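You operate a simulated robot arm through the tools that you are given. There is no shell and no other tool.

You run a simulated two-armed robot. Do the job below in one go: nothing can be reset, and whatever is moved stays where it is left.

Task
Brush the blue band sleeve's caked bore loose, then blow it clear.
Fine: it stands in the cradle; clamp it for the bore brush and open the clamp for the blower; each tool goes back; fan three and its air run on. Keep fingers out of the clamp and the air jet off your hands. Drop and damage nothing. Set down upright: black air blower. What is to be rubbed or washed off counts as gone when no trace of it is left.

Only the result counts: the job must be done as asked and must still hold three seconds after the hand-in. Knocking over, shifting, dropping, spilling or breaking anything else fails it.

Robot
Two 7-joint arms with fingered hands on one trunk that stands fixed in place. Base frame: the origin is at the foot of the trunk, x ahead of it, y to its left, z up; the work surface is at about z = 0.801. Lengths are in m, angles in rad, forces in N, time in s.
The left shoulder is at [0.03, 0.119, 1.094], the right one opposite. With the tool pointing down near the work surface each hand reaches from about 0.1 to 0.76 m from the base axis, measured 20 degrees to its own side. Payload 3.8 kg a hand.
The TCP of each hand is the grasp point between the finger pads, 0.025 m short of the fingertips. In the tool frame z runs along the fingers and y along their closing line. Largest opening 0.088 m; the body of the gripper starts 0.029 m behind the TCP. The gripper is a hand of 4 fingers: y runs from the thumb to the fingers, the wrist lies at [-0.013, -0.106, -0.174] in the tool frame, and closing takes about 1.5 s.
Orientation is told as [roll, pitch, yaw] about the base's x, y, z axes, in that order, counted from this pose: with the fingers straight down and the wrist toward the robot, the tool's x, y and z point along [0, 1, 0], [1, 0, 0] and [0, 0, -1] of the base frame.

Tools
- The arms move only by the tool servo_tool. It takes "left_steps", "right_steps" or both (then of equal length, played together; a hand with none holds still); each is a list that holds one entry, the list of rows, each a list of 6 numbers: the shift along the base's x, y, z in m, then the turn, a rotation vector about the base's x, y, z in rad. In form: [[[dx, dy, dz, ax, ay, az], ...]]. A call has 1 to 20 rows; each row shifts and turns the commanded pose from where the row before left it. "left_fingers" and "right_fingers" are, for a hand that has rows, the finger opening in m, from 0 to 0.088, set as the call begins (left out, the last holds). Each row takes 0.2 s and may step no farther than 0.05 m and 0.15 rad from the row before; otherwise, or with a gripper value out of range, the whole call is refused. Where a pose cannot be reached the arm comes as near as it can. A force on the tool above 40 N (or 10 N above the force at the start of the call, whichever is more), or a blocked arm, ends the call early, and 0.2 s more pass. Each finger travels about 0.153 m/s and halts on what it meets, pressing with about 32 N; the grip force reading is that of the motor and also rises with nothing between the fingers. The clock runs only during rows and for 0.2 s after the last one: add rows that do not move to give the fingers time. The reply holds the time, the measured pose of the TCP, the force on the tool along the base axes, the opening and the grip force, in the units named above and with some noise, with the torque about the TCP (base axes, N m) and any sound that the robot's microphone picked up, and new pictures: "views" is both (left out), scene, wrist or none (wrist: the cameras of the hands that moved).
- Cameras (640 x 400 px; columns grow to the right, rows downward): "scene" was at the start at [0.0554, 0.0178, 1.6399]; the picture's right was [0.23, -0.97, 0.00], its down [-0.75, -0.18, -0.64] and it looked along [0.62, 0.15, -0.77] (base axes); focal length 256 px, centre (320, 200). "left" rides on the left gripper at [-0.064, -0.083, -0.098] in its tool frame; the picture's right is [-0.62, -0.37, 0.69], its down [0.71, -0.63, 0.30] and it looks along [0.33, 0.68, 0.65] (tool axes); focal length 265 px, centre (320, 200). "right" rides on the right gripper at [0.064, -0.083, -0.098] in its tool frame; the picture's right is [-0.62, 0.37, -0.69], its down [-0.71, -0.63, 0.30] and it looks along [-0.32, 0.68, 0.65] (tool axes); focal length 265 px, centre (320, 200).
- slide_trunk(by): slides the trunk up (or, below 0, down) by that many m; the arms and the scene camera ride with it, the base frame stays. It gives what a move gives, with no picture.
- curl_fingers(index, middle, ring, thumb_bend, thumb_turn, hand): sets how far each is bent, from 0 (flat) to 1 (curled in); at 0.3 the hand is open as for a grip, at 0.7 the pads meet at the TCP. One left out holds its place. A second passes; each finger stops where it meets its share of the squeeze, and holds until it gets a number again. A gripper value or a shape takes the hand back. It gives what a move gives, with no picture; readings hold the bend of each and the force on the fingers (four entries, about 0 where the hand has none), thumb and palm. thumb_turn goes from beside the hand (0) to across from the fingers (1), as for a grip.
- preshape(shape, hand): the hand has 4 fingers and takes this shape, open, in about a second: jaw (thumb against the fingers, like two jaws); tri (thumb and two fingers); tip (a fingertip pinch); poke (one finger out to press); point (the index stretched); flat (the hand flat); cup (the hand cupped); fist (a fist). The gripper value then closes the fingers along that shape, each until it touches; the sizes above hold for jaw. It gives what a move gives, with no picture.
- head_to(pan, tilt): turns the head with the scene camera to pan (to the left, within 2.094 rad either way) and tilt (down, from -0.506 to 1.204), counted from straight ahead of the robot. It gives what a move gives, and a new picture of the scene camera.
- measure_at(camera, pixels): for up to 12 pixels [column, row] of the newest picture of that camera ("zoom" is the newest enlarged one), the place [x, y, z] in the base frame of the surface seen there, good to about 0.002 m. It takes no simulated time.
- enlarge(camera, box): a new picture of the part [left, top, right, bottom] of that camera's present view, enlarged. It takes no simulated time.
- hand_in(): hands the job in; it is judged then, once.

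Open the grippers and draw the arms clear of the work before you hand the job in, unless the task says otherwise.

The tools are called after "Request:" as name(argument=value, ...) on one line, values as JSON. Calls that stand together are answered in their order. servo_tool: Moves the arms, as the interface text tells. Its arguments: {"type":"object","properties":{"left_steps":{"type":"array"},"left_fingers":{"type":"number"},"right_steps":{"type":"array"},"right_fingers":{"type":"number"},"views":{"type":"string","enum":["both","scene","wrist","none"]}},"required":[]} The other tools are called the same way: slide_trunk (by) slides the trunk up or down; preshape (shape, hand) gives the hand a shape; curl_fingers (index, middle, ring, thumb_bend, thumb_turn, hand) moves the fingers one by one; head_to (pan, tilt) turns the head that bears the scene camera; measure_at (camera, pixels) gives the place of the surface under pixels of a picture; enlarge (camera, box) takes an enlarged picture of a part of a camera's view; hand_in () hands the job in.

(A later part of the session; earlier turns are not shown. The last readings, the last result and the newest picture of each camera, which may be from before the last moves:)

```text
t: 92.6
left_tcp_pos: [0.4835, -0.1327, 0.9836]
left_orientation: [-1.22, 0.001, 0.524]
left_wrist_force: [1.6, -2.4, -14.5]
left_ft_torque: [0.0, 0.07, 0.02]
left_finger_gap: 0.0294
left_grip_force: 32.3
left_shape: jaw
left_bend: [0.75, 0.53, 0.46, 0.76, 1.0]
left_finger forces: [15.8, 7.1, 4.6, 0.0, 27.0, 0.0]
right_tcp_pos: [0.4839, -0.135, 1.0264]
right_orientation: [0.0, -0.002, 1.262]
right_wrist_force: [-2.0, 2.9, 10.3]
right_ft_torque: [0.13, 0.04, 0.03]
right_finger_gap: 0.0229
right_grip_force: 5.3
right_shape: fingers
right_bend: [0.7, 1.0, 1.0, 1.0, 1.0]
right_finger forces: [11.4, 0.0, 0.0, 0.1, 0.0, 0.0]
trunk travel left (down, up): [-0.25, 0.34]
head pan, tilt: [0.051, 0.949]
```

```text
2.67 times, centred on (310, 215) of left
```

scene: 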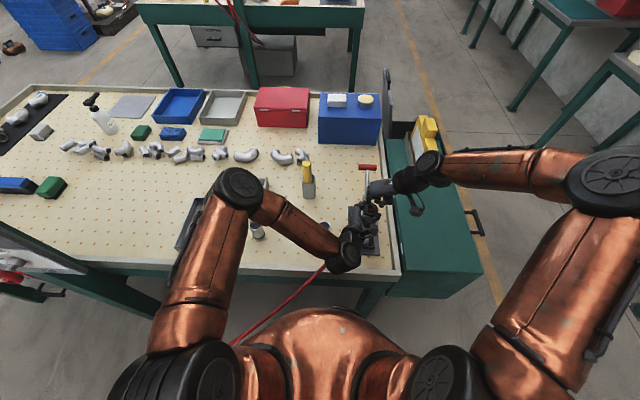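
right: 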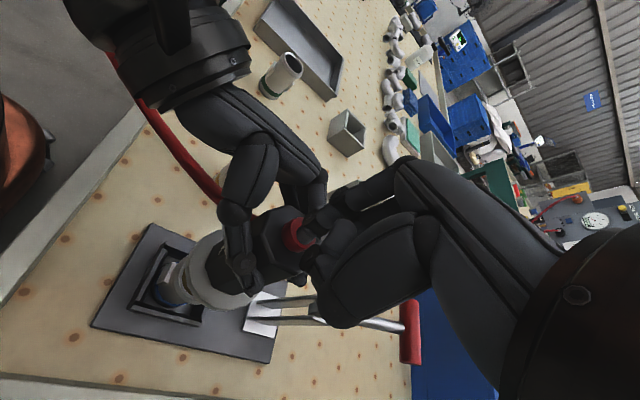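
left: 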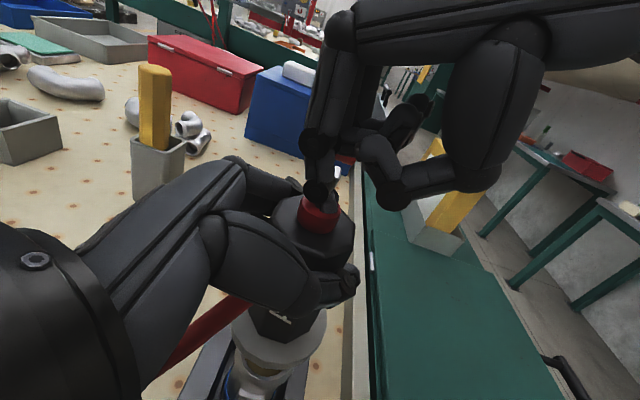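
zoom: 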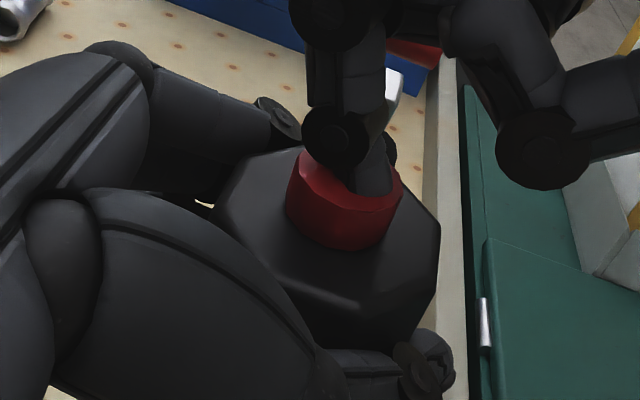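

Pressed again with ~11 N, no sound. I push further in 2 mm steps and see whether the button gives.

Request:
servo_tool(right_steps=[[[0, 0, -0.002, 0, 0, 0], [0, 0, -0.002, 0, 0, 0], [0, 0, 0, 0, 0, 0], [0, 0, 0, 0, 0, 0]]], left_steps=[[[0, 0, 0, 0, 0, 0], [0, 0, 0, 0, 0, 0], [0, 0, 0, 0, 0, 0], [0, 0, 0, 0, 0, 0]]], views="wrist")

Request:
enlarge(camera="left", box=[220, 140, 400, 290])

Request:
enlarge(camera="right", box=[140, 200, 340, 350])

```text
t: 93.6
left_tcp_pos: [0.4843, -0.1316, 0.9856]
left_orientation: [-1.222, 0.0, 0.525]
left_wrist_force: [-0.5, 1.1, -8.7]
left_ft_torque: [-0.1, -0.06, -0.03]
left_finger_gap: 0.0252
left_grip_force: 32.3
left_shape: jaw
left_bend: [0.77, 0.75, 0.52, 0.81, 1.0]
left_finger forces: [19.2, 0.9, 5.3, 0.1, 24.2, 0.0]
right_tcp_pos: [0.4849, -0.137, 1.0203]
right_orientation: [-0.001, 0.003, 1.259]
right_wrist_force: [0.2, -1.3, 4.9]
right_ft_torque: [-0.03, 0.0, 0.02]
right_finger_gap: 0.0215
right_grip_force: 2.2
right_shape: fingers
right_bend: [0.71, 1.0, 1.0, 1.0, 1.0]
right_finger forces: [5.5, 0.0, 0.1, 0.1, 0.0, 0.0]
trunk travel left (down, up): [-0.25, 0.34]
head pan, tilt: [0.051, 0.949]
```

right: 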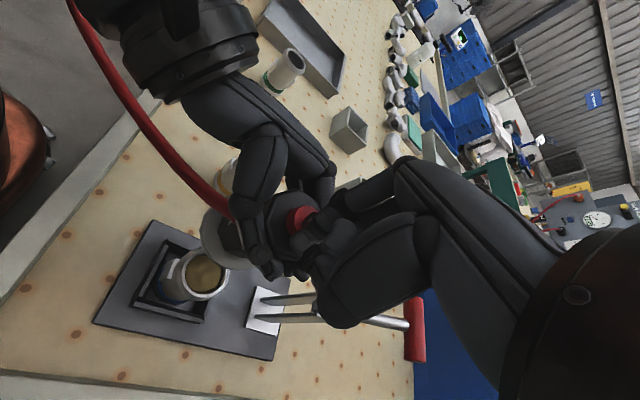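
left: 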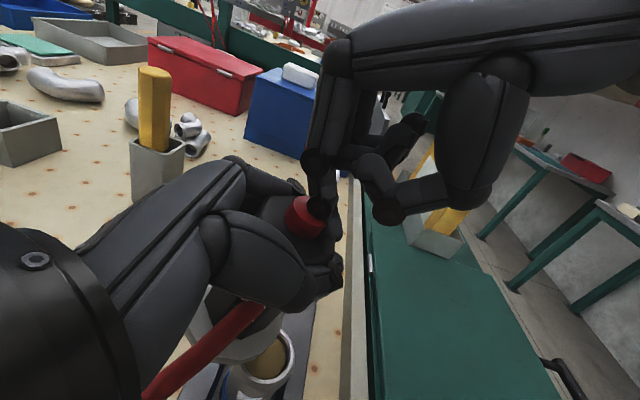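

```text
2.67 times, centred on (310, 215) of left
```

zoom: 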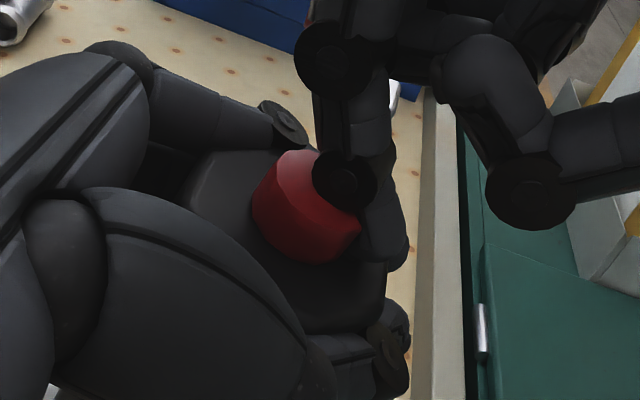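

```text
2.67 times, centred on (240, 275) of right
```

zoom: 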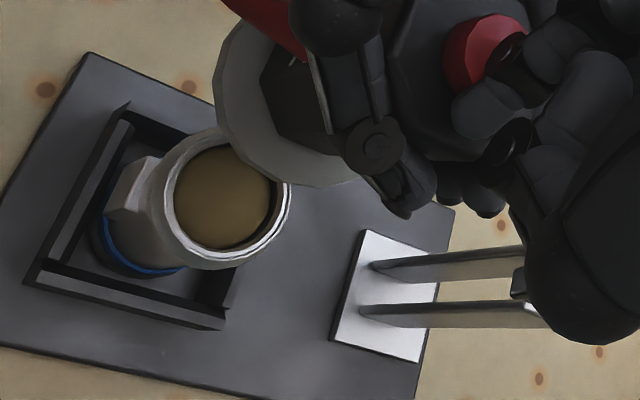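

The blower tipped in the left grip as the finger pushed sideways. I back the right finger off right away and check the grip.

Request:
servo_tool(right_steps=[[[0, 0, 0.01, 0, 0, 0], [0, 0, 0.02, 0, 0, 0], [0, -0.01, 0.03, 0, 0, 0], [0, -0.03, 0.03, 0, 0, 0], [0, -0.04, 0.02, 0, 0, 0]]], views="both")

Request:
enlarge(camera="scene", box=[325, 180, 405, 260])

Request:
enlarge(camera="left", box=[180, 150, 400, 390])

Request:
enlarge(camera="right", box=[100, 180, 320, 380])

```text
t: 94.8
left_tcp_pos: [0.483, -0.1334, 0.9837]
left_orientation: [-1.219, -0.001, 0.526]
left_wrist_force: [1.0, -0.8, -1.5]
left_ft_torque: [-0.06, -0.02, 0.0]
left_finger_gap: 0.0252
left_grip_force: 31.9
left_shape: jaw
left_bend: [0.77, 0.75, 0.54, 0.82, 1.0]
left_finger forces: [21.1, 0.6, 5.1, 0.1, 24.3, 0.0]
right_tcp_pos: [0.4832, -0.2166, 1.1306]
right_orientation: [0.001, -0.002, 1.261]
right_wrist_force: [0.6, 0.3, 0.5]
right_ft_torque: [0.0, -0.01, -0.01]
right_finger_gap: 0.0236
right_grip_force: 0.0
right_shape: fingers
right_bend: [0.7, 1.0, 1.0, 1.0, 1.0]
right_finger forces: [0.0, 0.0, 0.0, 0.0, 0.0, 0.0]
trunk travel left (down, up): [-0.25, 0.34]
head pan, tilt: [0.051, 0.949]
```

scene: 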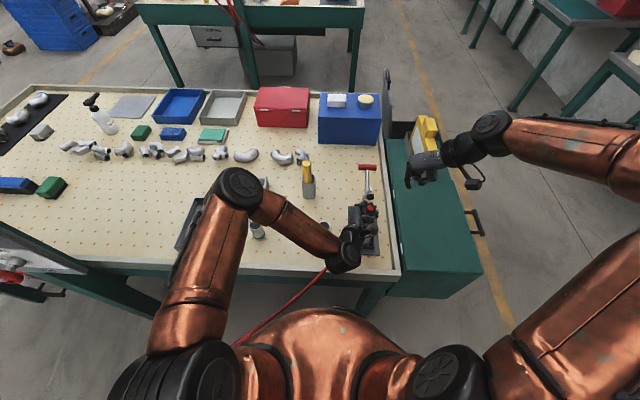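
right: 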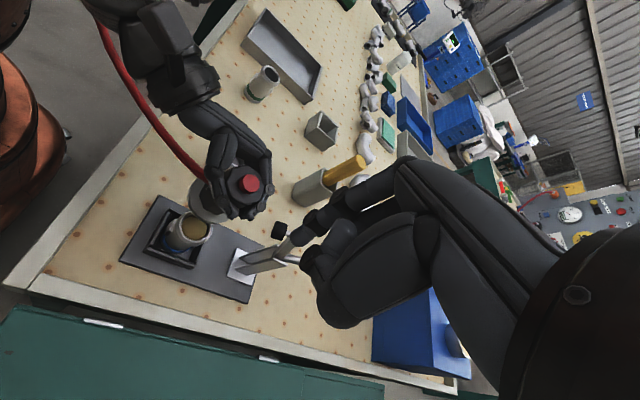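

```text
5.00 times, centred on (365, 220) of scene
```

zoom: 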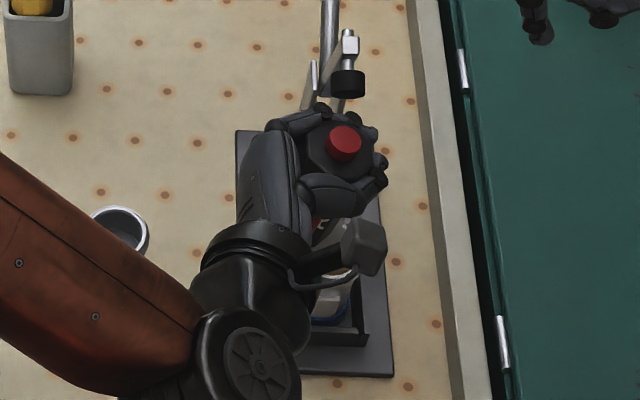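

```text
1.67 times, centred on (290, 270) of left
```

zoom: 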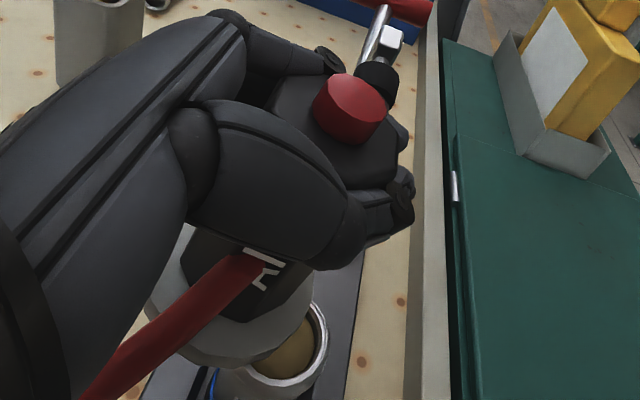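

```text
2.00 times, centred on (210, 280) of right
```

zoom: 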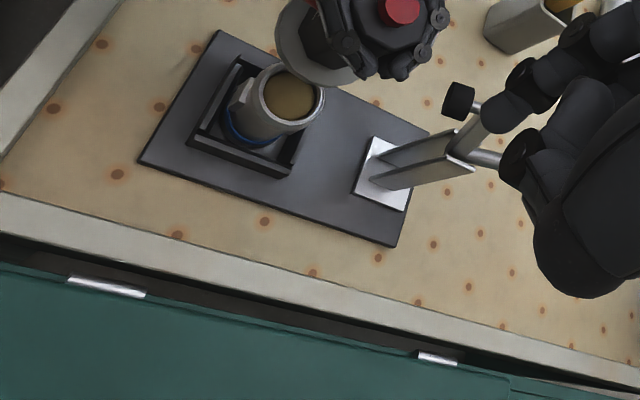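

The blower is still held but tilted. I measure button and collar to find its axis.

Request:
measure_at(camera="right", pixels=[[248, 184], [242, 180], [254, 186], [190, 190], [196, 178], [192, 205], [205, 218], [225, 222], [215, 190], [240, 205]])

Request:
measure_at(camera="left", pixels=[[325, 208], [318, 203], [332, 212], [330, 222], [310, 225], [345, 240], [270, 345], [300, 330], [230, 375], [285, 310], [265, 365], [310, 345]])

Request:
enlarge(camera="right", box=[170, 110, 300, 240])

```text
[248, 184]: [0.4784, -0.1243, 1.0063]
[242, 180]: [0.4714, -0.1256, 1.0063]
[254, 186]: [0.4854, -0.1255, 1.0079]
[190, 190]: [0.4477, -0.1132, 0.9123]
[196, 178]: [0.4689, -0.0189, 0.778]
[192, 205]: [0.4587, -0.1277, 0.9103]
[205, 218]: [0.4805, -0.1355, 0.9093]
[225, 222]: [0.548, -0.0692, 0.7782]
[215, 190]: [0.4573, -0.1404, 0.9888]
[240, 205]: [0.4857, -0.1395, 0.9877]
```

```text
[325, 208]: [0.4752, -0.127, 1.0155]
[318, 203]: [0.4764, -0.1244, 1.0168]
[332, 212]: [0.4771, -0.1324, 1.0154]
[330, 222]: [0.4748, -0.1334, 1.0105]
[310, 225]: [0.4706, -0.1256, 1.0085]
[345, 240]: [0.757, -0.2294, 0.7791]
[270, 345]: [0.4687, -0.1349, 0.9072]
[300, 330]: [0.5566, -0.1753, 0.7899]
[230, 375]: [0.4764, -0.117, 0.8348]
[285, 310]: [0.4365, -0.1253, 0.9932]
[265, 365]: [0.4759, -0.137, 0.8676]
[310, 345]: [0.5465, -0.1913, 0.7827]
```

```text
3.08 times, centred on (235, 175) of right
```

zoom: 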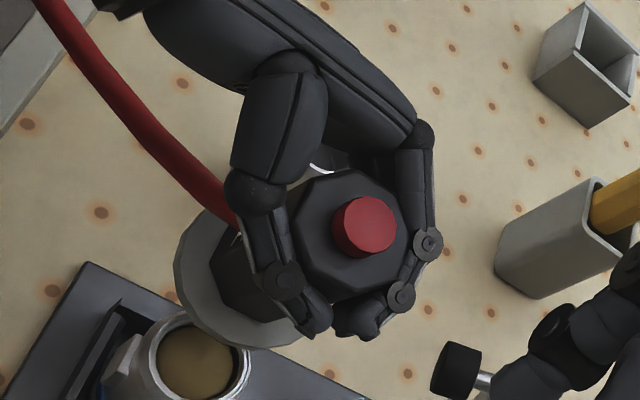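

I measure axis points with this closer zoom.

Request:
measure_at(camera="zoom", pixels=[[367, 222], [352, 210], [385, 225], [365, 240], [320, 190], [385, 270], [310, 255], [178, 265], [195, 225], [195, 305], [235, 335], [285, 340]])

```text
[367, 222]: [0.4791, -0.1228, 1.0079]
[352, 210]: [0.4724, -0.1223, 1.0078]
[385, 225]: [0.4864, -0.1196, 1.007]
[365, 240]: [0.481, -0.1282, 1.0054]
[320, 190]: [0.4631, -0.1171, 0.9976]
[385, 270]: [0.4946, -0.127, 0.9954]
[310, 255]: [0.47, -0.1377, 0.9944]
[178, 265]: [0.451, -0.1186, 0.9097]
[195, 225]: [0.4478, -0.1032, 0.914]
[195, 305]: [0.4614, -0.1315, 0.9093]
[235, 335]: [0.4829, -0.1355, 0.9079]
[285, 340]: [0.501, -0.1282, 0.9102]
```

The blower leans ~10° (top toward -y). My plan: return it to its holder, then regrasp from above so that the palm can press the button straight down with the nozzle resting on the sleeve. First I inspect the holder.

Request:
enlarge(camera="right", box=[295, 100, 345, 155])

Request:
measure_at(camera="zoom", pixels=[[240, 130], [330, 75], [440, 200], [345, 290], [300, 150], [380, 190], [330, 200], [270, 170], [350, 130], [290, 250], [420, 240], [320, 165]])

Request:
enlarge(camera="scene", box=[230, 165, 290, 215])

```text
7.27 times, centred on (320, 128) of right
```

zoom: 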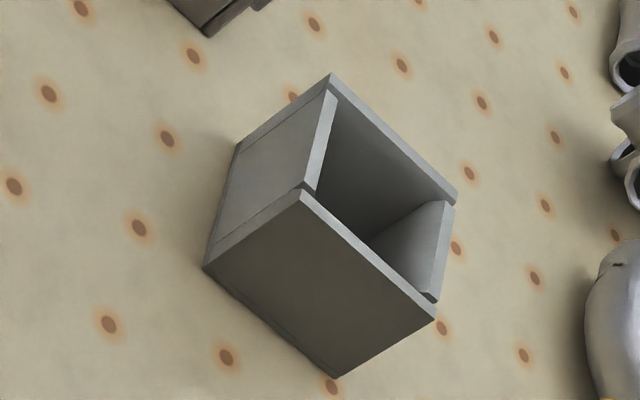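

```text
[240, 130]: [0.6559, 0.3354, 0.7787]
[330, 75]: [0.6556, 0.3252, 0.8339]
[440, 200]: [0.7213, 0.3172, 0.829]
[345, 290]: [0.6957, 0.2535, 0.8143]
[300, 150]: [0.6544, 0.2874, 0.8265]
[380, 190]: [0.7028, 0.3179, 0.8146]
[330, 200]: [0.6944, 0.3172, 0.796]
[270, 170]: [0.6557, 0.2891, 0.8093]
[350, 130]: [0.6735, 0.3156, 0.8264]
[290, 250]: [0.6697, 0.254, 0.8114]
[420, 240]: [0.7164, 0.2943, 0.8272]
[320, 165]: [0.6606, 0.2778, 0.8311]
```

```text
8.00 times, centred on (260, 190) of scene
```

zoom: 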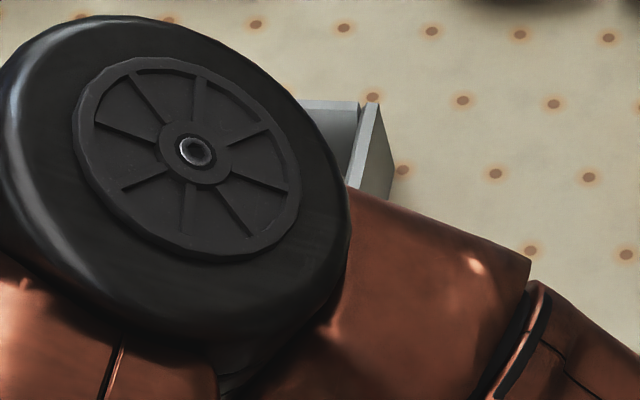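

The holder's centre is (0.688,0.2895), rim 0.834. Before returning, I try a stiffer pressing tool: I form a fist with the right hand and look at its shape from the cameras.

Request:
preshape(shape="fist", hand="right")

Request:
servo_tool(right_steps=[[[0, 0.0, 0.0, 0, 0, 0], [0, 0.0, 0.0, 0, 0, 0]]], views="both")

Request:
enlarge(camera="right", box=[250, 140, 480, 350])

Request:
enlarge(camera="scene", box=[370, 100, 490, 220])

```text
t: 95.7
left_tcp_pos: [0.4832, -0.1325, 0.9856]
left_orientation: [-1.22, 0.0, 0.526]
left_wrist_force: [-0.6, 0.6, -2.0]
left_ft_torque: [-0.07, -0.03, -0.01]
left_finger_gap: 0.0252
left_grip_force: 32.1
left_shape: jaw
left_bend: [0.77, 0.75, 0.54, 0.82, 1.0]
left_finger forces: [21.0, 0.6, 5.1, 0.1, 24.3, 0.0]
right_tcp_pos: [0.4838, -0.217, 1.1303]
right_orientation: [0.0, 0.0, 1.26]
right_wrist_force: [-0.3, -0.1, 0.2]
right_ft_torque: [0.03, 0.02, 0.02]
right_finger_gap: 0.0
right_grip_force: 0.1
right_shape: fist
right_bend: [1.0, 1.0, 1.0, 0.86, 0.85]
right_finger forces: [0.1, 0.0, 0.0, 0.1, 0.0, 0.0]
trunk travel left (down, up): [-0.25, 0.34]
head pan, tilt: [0.051, 0.949]
```

```text
t: 96.3
left_tcp_pos: [0.4844, -0.1319, 0.985]
left_orientation: [-1.221, 0.001, 0.525]
left_wrist_force: [-0.2, 0.2, -3.2]
left_ft_torque: [-0.04, -0.02, 0.0]
left_finger_gap: 0.0252
left_grip_force: 32.0
left_shape: jaw
left_bend: [0.77, 0.75, 0.54, 0.82, 1.0]
left_finger forces: [21.0, 0.6, 5.0, 0.1, 24.3, 0.0]
right_tcp_pos: [0.4829, -0.2162, 1.1294]
right_orientation: [0.001, 0.001, 1.26]
right_wrist_force: [0.1, 0.8, -0.1]
right_ft_torque: [0.02, -0.01, 0.01]
right_finger_gap: 0.0
right_grip_force: 0.1
right_shape: fist
right_bend: [1.0, 1.0, 1.0, 0.86, 0.85]
right_finger forces: [0.0, 0.0, 0.1, 0.0, 0.0, 0.0]
trunk travel left (down, up): [-0.25, 0.34]
head pan, tilt: [0.051, 0.949]
```

scene: 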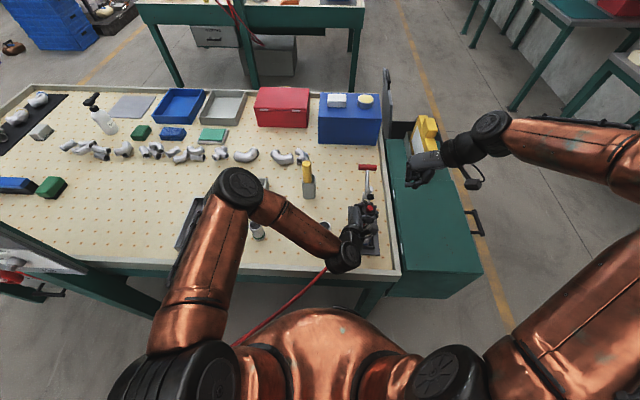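
right: 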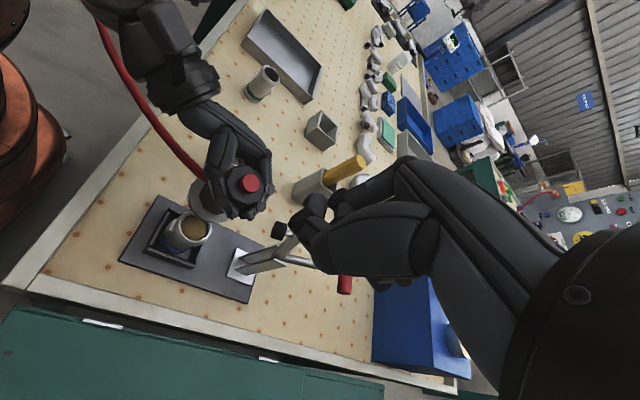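

```text
1.90 times, centred on (365, 245) of right
```

zoom: 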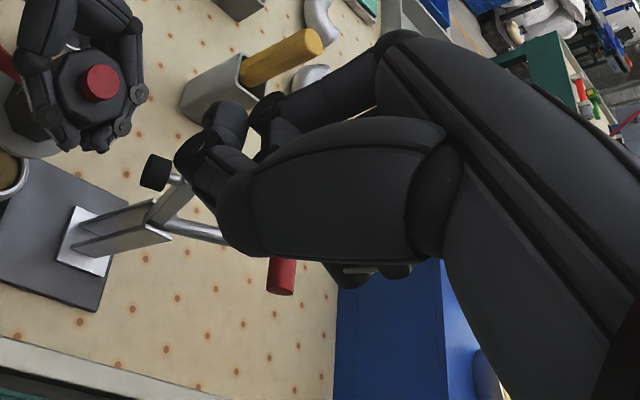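

```text
3.33 times, centred on (430, 160) of scene
```

zoom: 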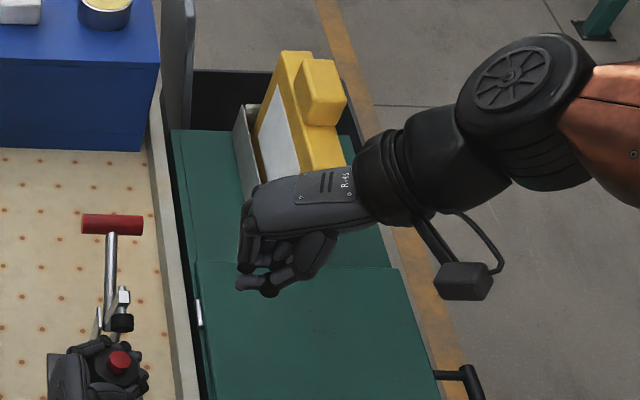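

The hand's palm faces straight down in this pose, so a flat hand's palm can press the button rigidly from above. I shape the right hand flat and look at its geometry.

Request:
measure_at(camera="zoom", pixels=[[255, 210], [310, 195], [345, 190], [250, 250], [250, 285], [270, 290], [305, 265], [385, 200], [465, 280]])

Request:
preshape(shape="flat", hand="right")

Request:
servo_tool(right_steps=[[[0, 0.0, 0.02, 0, 0, 0], [0, 0.0, 0.0, 0, 0, 0]]], views="both")

Request:
enlarge(camera="scene", box=[350, 100, 490, 220])

Request:
enlarge(camera="left", box=[250, 0, 640, 260])

```text
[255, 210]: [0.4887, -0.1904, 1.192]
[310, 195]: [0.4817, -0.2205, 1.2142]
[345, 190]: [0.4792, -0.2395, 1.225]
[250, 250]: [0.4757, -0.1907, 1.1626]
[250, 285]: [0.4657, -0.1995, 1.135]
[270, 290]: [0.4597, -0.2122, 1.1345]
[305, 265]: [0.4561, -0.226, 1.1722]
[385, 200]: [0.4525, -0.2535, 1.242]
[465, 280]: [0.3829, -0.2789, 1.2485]
```

```text
t: 97.2
left_tcp_pos: [0.4836, -0.1316, 0.985]
left_orientation: [-1.219, 0.0, 0.526]
left_wrist_force: [0.2, -0.6, -2.3]
left_ft_torque: [-0.03, -0.01, 0.02]
left_finger_gap: 0.025
left_grip_force: 31.5
left_shape: jaw
left_bend: [0.77, 0.75, 0.54, 0.82, 1.0]
left_finger forces: [21.0, 0.6, 5.0, 0.0, 24.3, 0.0]
right_tcp_pos: [0.4842, -0.2151, 1.1301]
right_orientation: [0.0, -0.003, 1.26]
right_wrist_force: [-0.4, -0.1, 0.2]
right_ft_torque: [-0.01, -0.01, 0.04]
right_finger_gap: 0.0809
right_grip_force: 0.1
right_shape: flat
right_bend: [0.0, 0.0, 0.0, 0.4, 0.0]
right_finger forces: [0.0, 0.0, 0.0, 0.0, 0.0, 0.1]
trunk travel left (down, up): [-0.25, 0.34]
head pan, tilt: [0.051, 0.949]
```

```text
t: 97.8
left_tcp_pos: [0.4842, -0.1335, 0.9848]
left_orientation: [-1.22, -0.001, 0.525]
left_wrist_force: [0.3, -0.3, -2.5]
left_ft_torque: [-0.01, -0.05, 0.02]
left_finger_gap: 0.0254
left_grip_force: 31.8
left_shape: jaw
left_bend: [0.77, 0.75, 0.54, 0.82, 1.0]
left_finger forces: [21.0, 0.6, 5.1, 0.1, 24.4, 0.1]
right_tcp_pos: [0.4845, -0.2149, 1.1504]
right_orientation: [0.001, -0.001, 1.258]
right_wrist_force: [-0.1, 0.4, -0.4]
right_ft_torque: [0.0, 0.0, -0.01]
right_finger_gap: 0.0808
right_grip_force: 0.0
right_shape: flat
right_bend: [0.0, 0.0, 0.0, 0.4, 0.0]
right_finger forces: [0.0, 0.1, 0.0, 0.0, 0.1, 0.0]
trunk travel left (down, up): [-0.25, 0.34]
head pan, tilt: [0.051, 0.949]
```

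scene: 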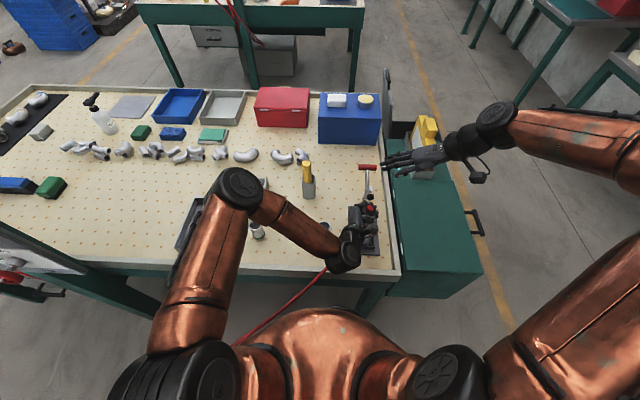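
right: 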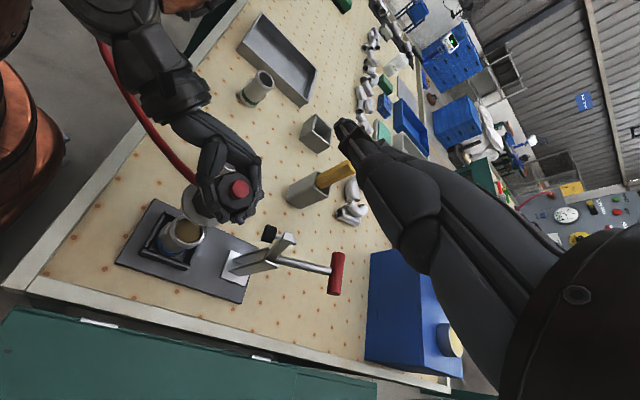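

```text
3.33 times, centred on (420, 160) of scene
```

zoom: 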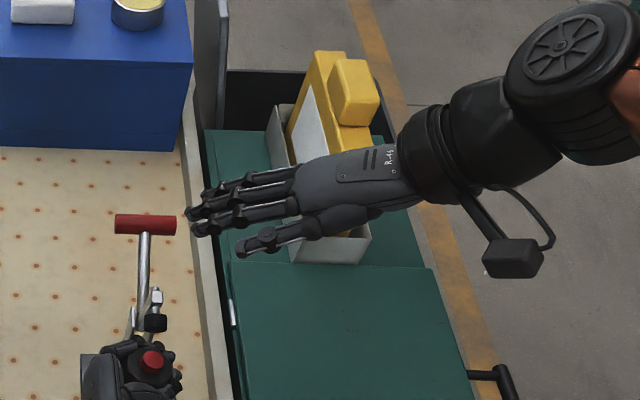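

```text
1.54 times, centred on (445, 130) of left
```

zoom: 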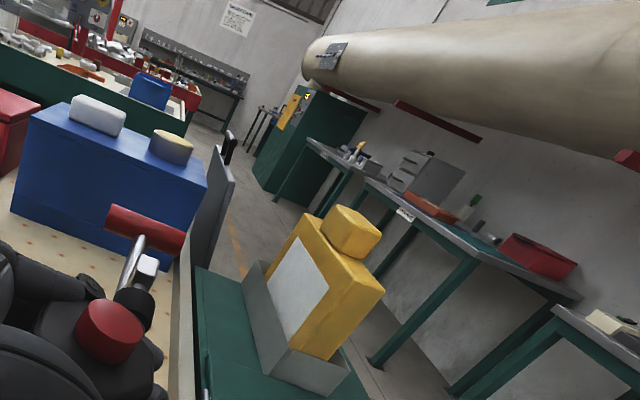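

The palm plane slopes ~40° from horizontal; straight fingers point along it. A stretched index pressing along its own axis would be stiff. I measure the flat fingers' direction.

Request:
measure_at(camera="scene", pixels=[[383, 168], [383, 165], [400, 163], [416, 158], [396, 172], [412, 167], [404, 155], [390, 160], [388, 157], [420, 150]])

Request:
preshape(shape="point", hand="right")

Request:
enlarge(camera="scene", box=[370, 120, 450, 200])

```text
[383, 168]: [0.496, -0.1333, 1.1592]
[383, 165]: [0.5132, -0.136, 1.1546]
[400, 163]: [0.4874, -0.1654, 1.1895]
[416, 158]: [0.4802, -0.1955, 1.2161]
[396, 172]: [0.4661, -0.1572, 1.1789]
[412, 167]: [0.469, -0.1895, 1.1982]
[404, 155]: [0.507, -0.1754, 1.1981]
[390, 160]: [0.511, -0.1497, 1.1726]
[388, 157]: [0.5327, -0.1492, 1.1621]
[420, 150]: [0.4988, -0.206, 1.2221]
```

```text
t: 98.7
left_tcp_pos: [0.4838, -0.1324, 0.985]
left_orientation: [-1.217, 0.001, 0.526]
left_wrist_force: [-0.3, 0.0, -2.9]
left_ft_torque: [-0.06, 0.0, -0.01]
left_finger_gap: 0.0252
left_grip_force: 31.6
left_shape: jaw
left_bend: [0.77, 0.75, 0.54, 0.82, 1.0]
left_finger forces: [21.0, 0.6, 5.1, 0.0, 24.3, 0.1]
right_tcp_pos: [0.4841, -0.2151, 1.1504]
right_orientation: [0.0, 0.0, 1.262]
right_wrist_force: [-1.0, -0.1, 0.1]
right_ft_torque: [-0.07, 0.01, 0.0]
right_finger_gap: 0.0002
right_grip_force: 0.1
right_shape: point
right_bend: [0.2, 1.0, 1.0, 0.99, 0.88]
right_finger forces: [0.1, 0.1, 0.0, 0.0, 0.0, 0.1]
trunk travel left (down, up): [-0.25, 0.34]
head pan, tilt: [0.051, 0.949]
```

```text
5.00 times, centred on (410, 160) of scene
```

zoom: 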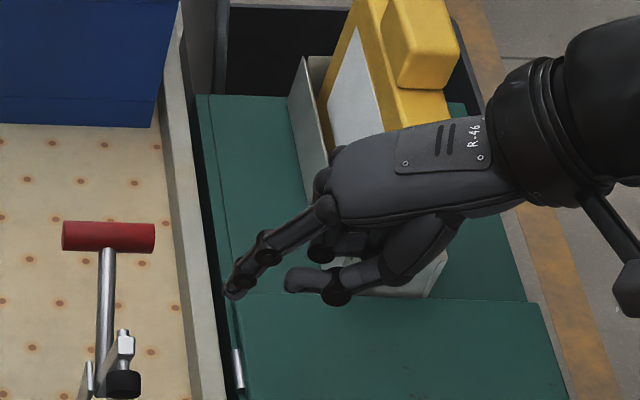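

I measure the pointing index: knuckle near (411,161), joint (402,170), tip (393,178).

Request:
measure_at(camera="zoom", pixels=[[325, 208], [300, 235], [268, 252], [250, 270], [235, 290], [232, 283], [330, 285], [290, 282], [318, 250]])

Request:
servo_tool(right_steps=[[[0, 0.0, 0.0, 0, 0, 0]]], views="wrist")

Request:
enlarge(camera="right", box=[230, 120, 470, 350])

```text
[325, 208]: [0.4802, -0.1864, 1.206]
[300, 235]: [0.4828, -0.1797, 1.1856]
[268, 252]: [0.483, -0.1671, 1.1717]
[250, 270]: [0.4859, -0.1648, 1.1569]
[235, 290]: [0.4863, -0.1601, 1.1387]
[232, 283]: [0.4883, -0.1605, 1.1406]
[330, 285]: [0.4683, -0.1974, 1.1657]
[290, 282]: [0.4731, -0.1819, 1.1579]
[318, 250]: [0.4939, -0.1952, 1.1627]
```

```text
t: 99.1
left_tcp_pos: [0.4823, -0.1323, 0.9854]
left_orientation: [-1.219, -0.001, 0.524]
left_wrist_force: [-0.5, -0.5, -3.2]
left_ft_torque: [-0.03, -0.01, 0.03]
left_finger_gap: 0.0252
left_grip_force: 31.6
left_shape: jaw
left_bend: [0.77, 0.75, 0.54, 0.82, 1.0]
left_finger forces: [20.9, 0.6, 5.2, 0.0, 24.2, 0.1]
right_tcp_pos: [0.4845, -0.2158, 1.1498]
right_orientation: [0.0, 0.0, 1.261]
right_wrist_force: [0.4, -0.2, 0.6]
right_ft_torque: [0.02, -0.01, 0.02]
right_finger_gap: 0.0001
right_grip_force: 0.1
right_shape: point
right_bend: [0.2, 1.0, 1.0, 0.99, 0.88]
right_finger forces: [0.0, 0.0, 0.0, 0.0, 0.0, 0.0]
trunk travel left (down, up): [-0.25, 0.34]
head pan, tilt: [0.051, 0.949]
```

right: 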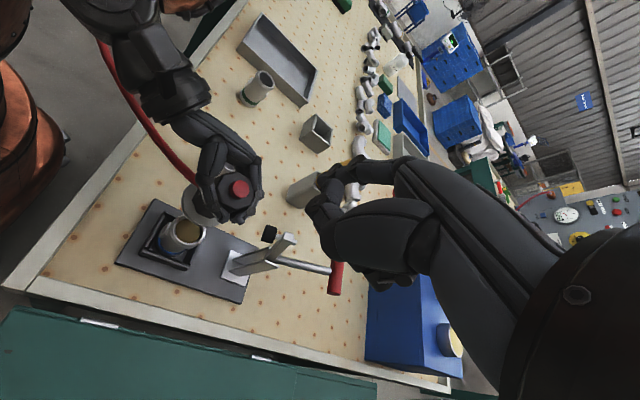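

```text
1.74 times, centred on (350, 235) of right
```

zoom: 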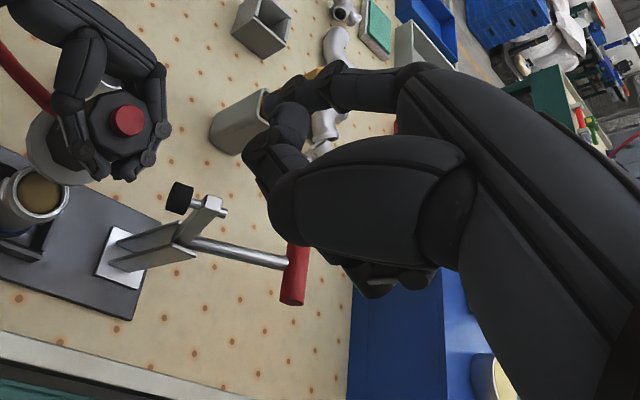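

Straight (bend 0) fingers would be locked at their stop and press rigidly, so I'll use that. First I raise the left hand and rotate it -0.185 rad about x so the blower stands vertical, shifting to keep it over the sleeve.

Request:
servo_tool(left_steps=[[[0, 0, 0.02, 0, 0, 0], [0, 0, 0.02, 0, 0, 0], [0.003, -0.008, 0, -0.0925, 0, 0], [0.003, -0.008, 0, -0.0925, 0, 0], [0, 0, 0, 0, 0, 0]]], right_steps=[[[0, -0.02, 0.01, 0, 0, 0], [0, -0.02, 0.01, 0, 0, 0], [0, -0.02, 0.01, 0, 0, 0], [0, -0.02, 0.01, 0, 0, 0], [0, 0, 0, 0, 0, 0]]], views="both")

Request:
enlarge(camera="right", box=[170, 90, 310, 220])

```text
t: 100.3
left_tcp_pos: [0.4904, -0.1482, 1.0257]
left_orientation: [-1.381, 0.093, 0.517]
left_wrist_force: [0.6, -0.4, -2.7]
left_ft_torque: [-0.06, -0.01, 0.02]
left_finger_gap: 0.0252
left_grip_force: 31.6
left_shape: jaw
left_bend: [0.77, 0.75, 0.54, 0.82, 1.0]
left_finger forces: [20.8, 0.6, 4.8, 0.0, 24.0, 0.0]
right_tcp_pos: [0.4858, -0.2959, 1.1924]
right_orientation: [0.001, 0.0, 1.26]
right_wrist_force: [-0.2, 0.4, 0.9]
right_ft_torque: [-0.02, -0.01, 0.02]
right_finger_gap: 0.0
right_grip_force: 0.0
right_shape: point
right_bend: [0.2, 1.0, 1.0, 0.99, 0.88]
right_finger forces: [0.0, 0.0, 0.0, 0.1, 0.0, 0.0]
trunk travel left (down, up): [-0.25, 0.34]
head pan, tilt: [0.051, 0.949]
```

scene: 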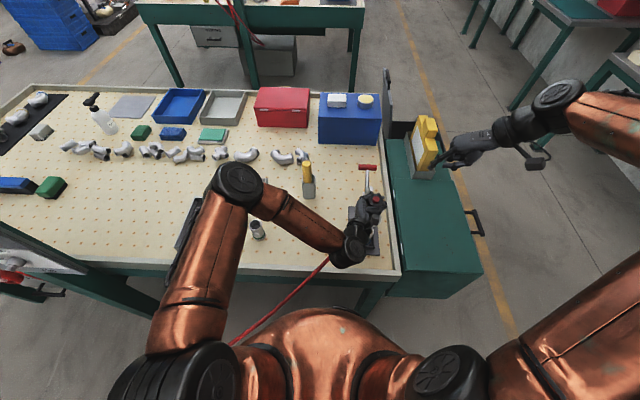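
right: 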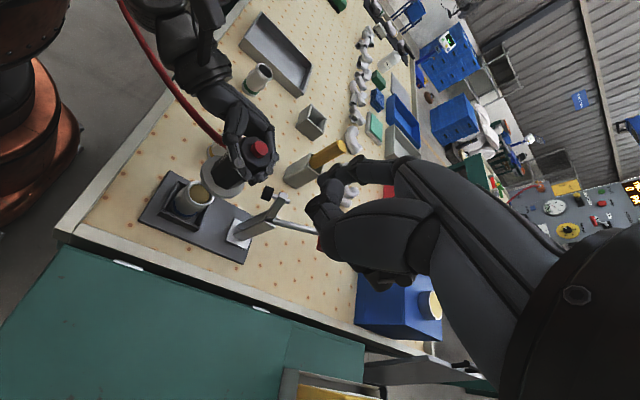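
left: 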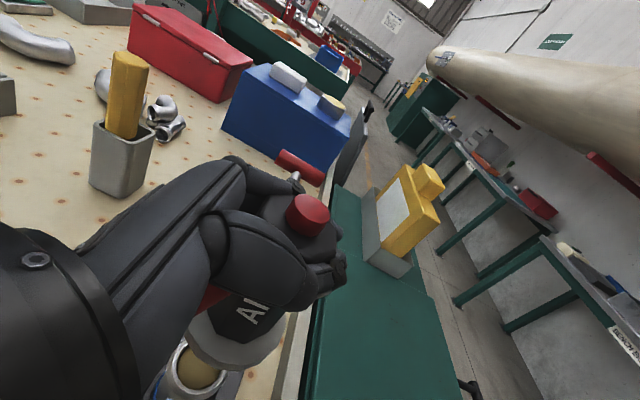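

```text
3.08 times, centred on (240, 155) of right
```

zoom: 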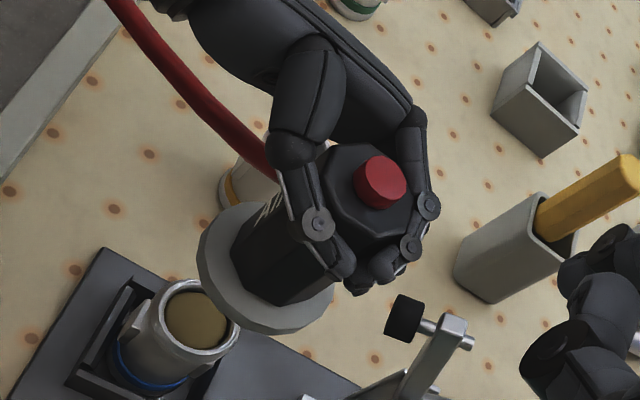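

I measure the axis again from this side view (button, body top, collar rim).

Request:
measure_at(camera="zoom", pixels=[[382, 178], [367, 170], [398, 182], [378, 195], [340, 155], [330, 190], [385, 232], [198, 250], [205, 225], [210, 285], [250, 322], [295, 325]])

Request:
measure_at(camera="zoom", pixels=[[320, 310], [330, 290], [415, 160], [425, 205], [410, 245], [390, 265], [362, 288], [345, 270], [318, 222], [295, 150], [160, 330], [230, 330]])

```text
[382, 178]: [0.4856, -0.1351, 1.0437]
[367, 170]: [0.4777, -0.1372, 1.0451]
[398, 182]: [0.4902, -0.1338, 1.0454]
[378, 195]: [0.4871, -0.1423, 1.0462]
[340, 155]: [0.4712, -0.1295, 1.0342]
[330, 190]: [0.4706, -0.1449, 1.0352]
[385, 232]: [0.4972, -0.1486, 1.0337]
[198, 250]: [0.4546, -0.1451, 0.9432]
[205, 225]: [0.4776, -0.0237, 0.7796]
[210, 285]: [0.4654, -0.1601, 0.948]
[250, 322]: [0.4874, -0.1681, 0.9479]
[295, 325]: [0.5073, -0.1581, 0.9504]
```

```text
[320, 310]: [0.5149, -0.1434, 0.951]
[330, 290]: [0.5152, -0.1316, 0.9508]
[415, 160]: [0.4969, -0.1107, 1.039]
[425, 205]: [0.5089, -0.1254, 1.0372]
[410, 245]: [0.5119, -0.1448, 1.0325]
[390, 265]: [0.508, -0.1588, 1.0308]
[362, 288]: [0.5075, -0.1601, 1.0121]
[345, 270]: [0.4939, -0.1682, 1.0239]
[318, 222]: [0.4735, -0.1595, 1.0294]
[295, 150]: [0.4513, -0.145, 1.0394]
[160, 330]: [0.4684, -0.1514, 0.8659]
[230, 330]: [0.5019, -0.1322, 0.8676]
```

The blower is vertical again (collar centre (0.485,-0.137), button top 1.0445). I shift +3 mm in y, lower it, then feel for contact with the sleeve rim in small steps.

Request:
servo_tool(left_steps=[[[0, 0.003, -0.01, 0, 0, 0], [0, 0, -0.01, 0, 0, 0], [0, 0, -0.01, 0, 0, 0], [0, 0, 0, 0, 0, 0]]], right_steps=[[[0, 0, 0, 0, 0, 0], [0, 0, 0, 0, 0, 0], [0, 0, 0, 0, 0, 0], [0, 0, 0, 0, 0, 0]]], views="wrist")

Request:
enlarge(camera="right", box=[160, 110, 290, 230])

Request:
enlarge(camera="left", box=[130, 160, 390, 400])

```text
t: 101.3
left_tcp_pos: [0.4893, -0.1455, 0.994]
left_orientation: [-1.381, 0.093, 0.517]
left_wrist_force: [-0.6, 0.2, -2.1]
left_ft_torque: [-0.03, -0.02, 0.0]
left_finger_gap: 0.0251
left_grip_force: 32.2
left_shape: jaw
left_bend: [0.77, 0.75, 0.54, 0.82, 1.0]
left_finger forces: [20.8, 0.7, 4.8, 0.1, 23.8, 0.0]
right_tcp_pos: [0.4849, -0.2954, 1.1916]
right_orientation: [0.0, 0.0, 1.261]
right_wrist_force: [-0.7, 0.2, -0.4]
right_ft_torque: [0.04, 0.01, -0.01]
right_finger_gap: 0.0
right_grip_force: 0.0
right_shape: point
right_bend: [0.2, 1.0, 1.0, 0.99, 0.88]
right_finger forces: [0.0, 0.1, 0.0, 0.0, 0.0, 0.0]
trunk travel left (down, up): [-0.25, 0.34]
head pan, tilt: [0.051, 0.949]
```

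right: 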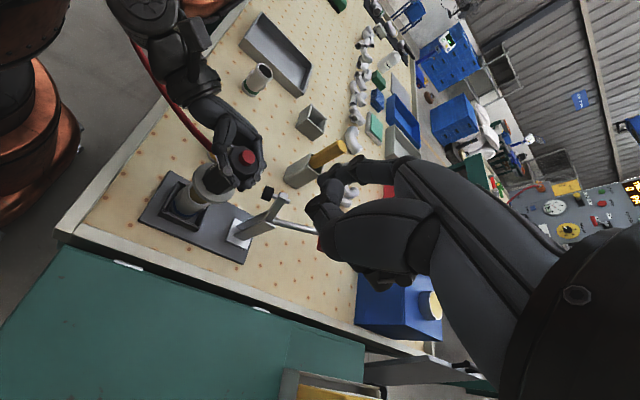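
left: 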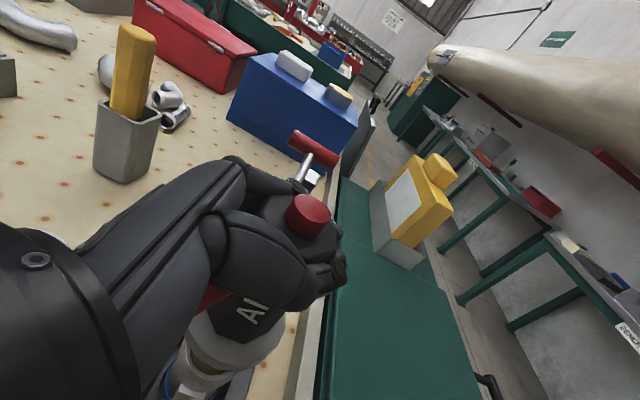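

```text
3.33 times, centred on (225, 170) of right
```

zoom: 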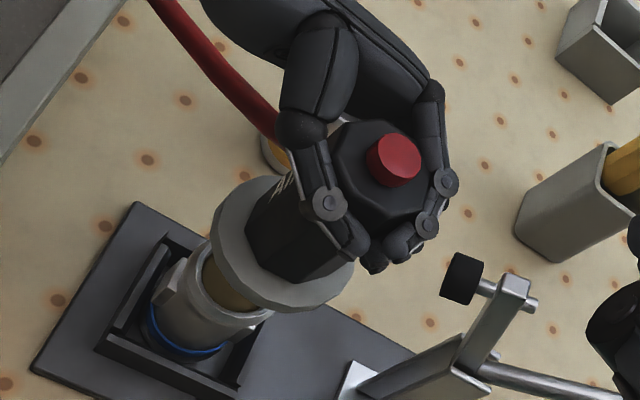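

```text
1.67 times, centred on (260, 280) of left
```

zoom: 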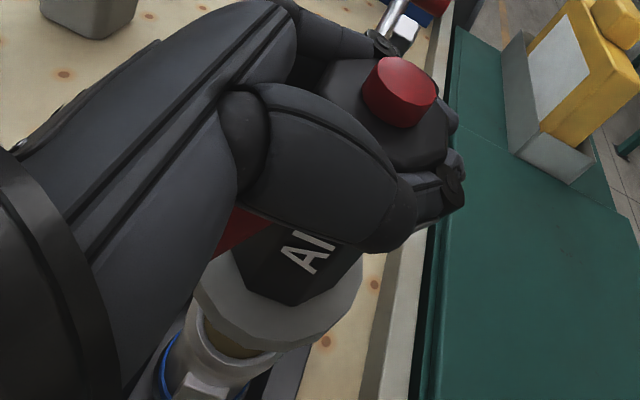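

Well aligned over the bore. I lower in 2–3 mm steps to find contact.

Request:
servo_tool(left_steps=[[[0, 0, -0.003, 0, 0, 0], [0, 0, -0.003, 0, 0, 0], [0, 0, -0.002, 0, 0, 0], [0, 0, 0, 0, 0, 0]]], views="none")

Request:
curl_fingers(hand="right", index=0.0)

```text
t: 102.3
left_tcp_pos: [0.4902, -0.1456, 0.9865]
left_orientation: [-1.381, 0.093, 0.518]
left_wrist_force: [0.0, 0.4, -2.1]
left_ft_torque: [-0.04, -0.03, 0.02]
left_finger_gap: 0.0251
left_grip_force: 32.0
left_shape: jaw
left_bend: [0.77, 0.75, 0.54, 0.82, 1.0]
left_finger forces: [20.9, 0.6, 4.7, 0.0, 23.9, 0.1]
right_tcp_pos: [0.4845, -0.2957, 1.1909]
right_orientation: [0.0, 0.0, 1.261]
right_wrist_force: [-0.3, 0.2, -1.3]
right_ft_torque: [-0.02, 0.02, 0.01]
right_finger_gap: 0.0
right_grip_force: 0.0
right_shape: point
right_bend: [0.2, 1.0, 1.0, 0.99, 0.88]
right_finger forces: [0.0, 0.0, 0.0, 0.0, 0.0, 0.0]
trunk travel left (down, up): [-0.25, 0.34]
head pan, tilt: [0.051, 0.949]
```

```text
t: 103.3
left_tcp_pos: [0.4903, -0.1458, 0.9881]
left_orientation: [-1.381, 0.092, 0.518]
left_wrist_force: [0.6, 0.1, -3.2]
left_ft_torque: [-0.01, -0.03, 0.0]
left_finger_gap: 0.0253
left_grip_force: 32.0
left_shape: jaw
left_bend: [0.77, 0.75, 0.54, 0.82, 1.0]
left_finger forces: [20.8, 0.6, 4.7, 0.0, 23.9, 0.1]
right_tcp_pos: [0.4848, -0.2959, 1.1914]
right_orientation: [0.0, -0.002, 1.259]
right_wrist_force: [0.4, -0.4, 1.2]
right_ft_torque: [-0.01, 0.0, 0.01]
right_finger_gap: 0.04
right_grip_force: 0.1
right_shape: fingers
right_bend: [0.0, 1.0, 1.0, 0.99, 0.88]
right_finger forces: [0.0, 0.0, 0.0, 0.1, 0.1, 0.0]
trunk travel left (down, up): [-0.25, 0.34]
head pan, tilt: [0.051, 0.949]
```

No contact yet at 0.987; I continue down in 2 mm steps.

Request:
servo_tool(left_steps=[[[0, 0, -0.002, 0, 0, 0], [0, 0, -0.002, 0, 0, 0], [0, 0, -0.002, 0, 0, 0], [0, 0, 0, 0, 0, 0]]], right_steps=[[[0, 0, 0, 0, 0, 0], [0, 0, 0, 0, 0, 0], [0, 0, 0, 0, 0, 0], [0, 0, 0, 0, 0, 0]]], views="wrist")

Request:
enlarge(camera="right", box=[160, 110, 290, 230])

```text
t: 104.3
left_tcp_pos: [0.4898, -0.1449, 0.9811]
left_orientation: [-1.379, 0.093, 0.516]
left_wrist_force: [0.8, 0.0, -3.1]
left_ft_torque: [-0.02, -0.01, 0.0]
left_finger_gap: 0.025
left_grip_force: 32.4
left_shape: jaw
left_bend: [0.77, 0.75, 0.54, 0.82, 1.0]
left_finger forces: [20.8, 0.6, 4.7, 0.1, 23.9, 0.0]
right_tcp_pos: [0.4847, -0.2959, 1.1906]
right_orientation: [0.0, 0.0, 1.261]
right_wrist_force: [-0.5, 0.2, 0.0]
right_ft_torque: [0.0, 0.01, -0.01]
right_finger_gap: 0.0401
right_grip_force: 0.0
right_shape: fingers
right_bend: [0.0, 1.0, 1.0, 0.99, 0.88]
right_finger forces: [0.0, 0.0, 0.1, 0.0, 0.0, 0.1]
trunk travel left (down, up): [-0.25, 0.34]
head pan, tilt: [0.051, 0.949]
```

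right: 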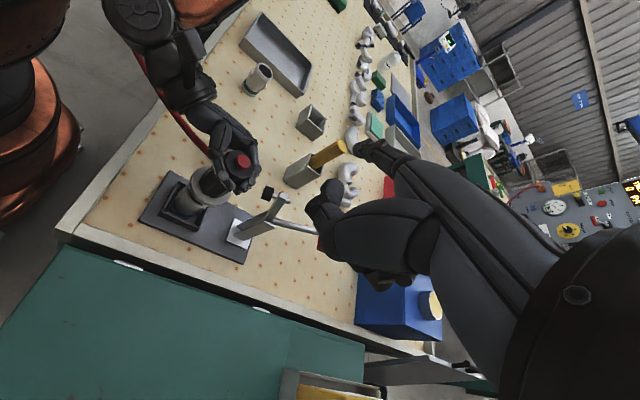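
left: 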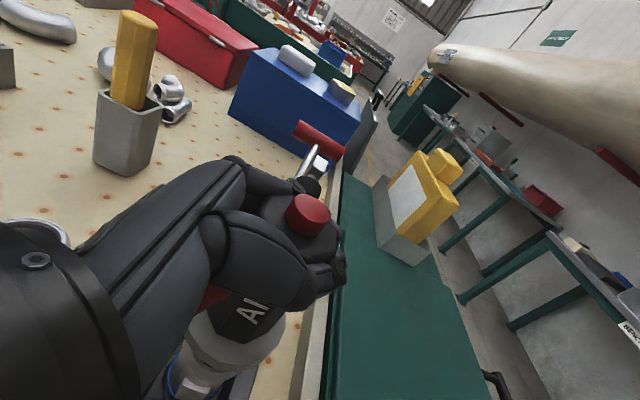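

```text
3.33 times, centred on (225, 170) of right
```

zoom: 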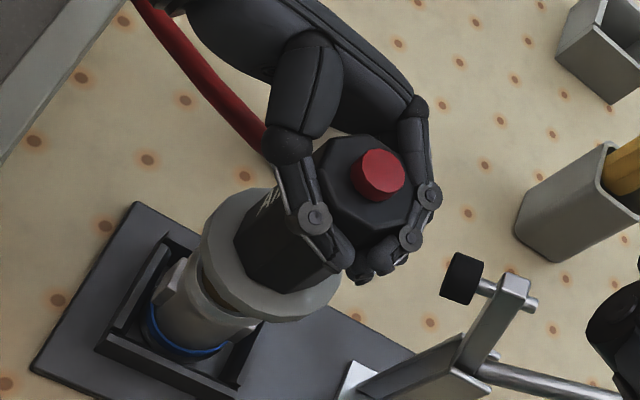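

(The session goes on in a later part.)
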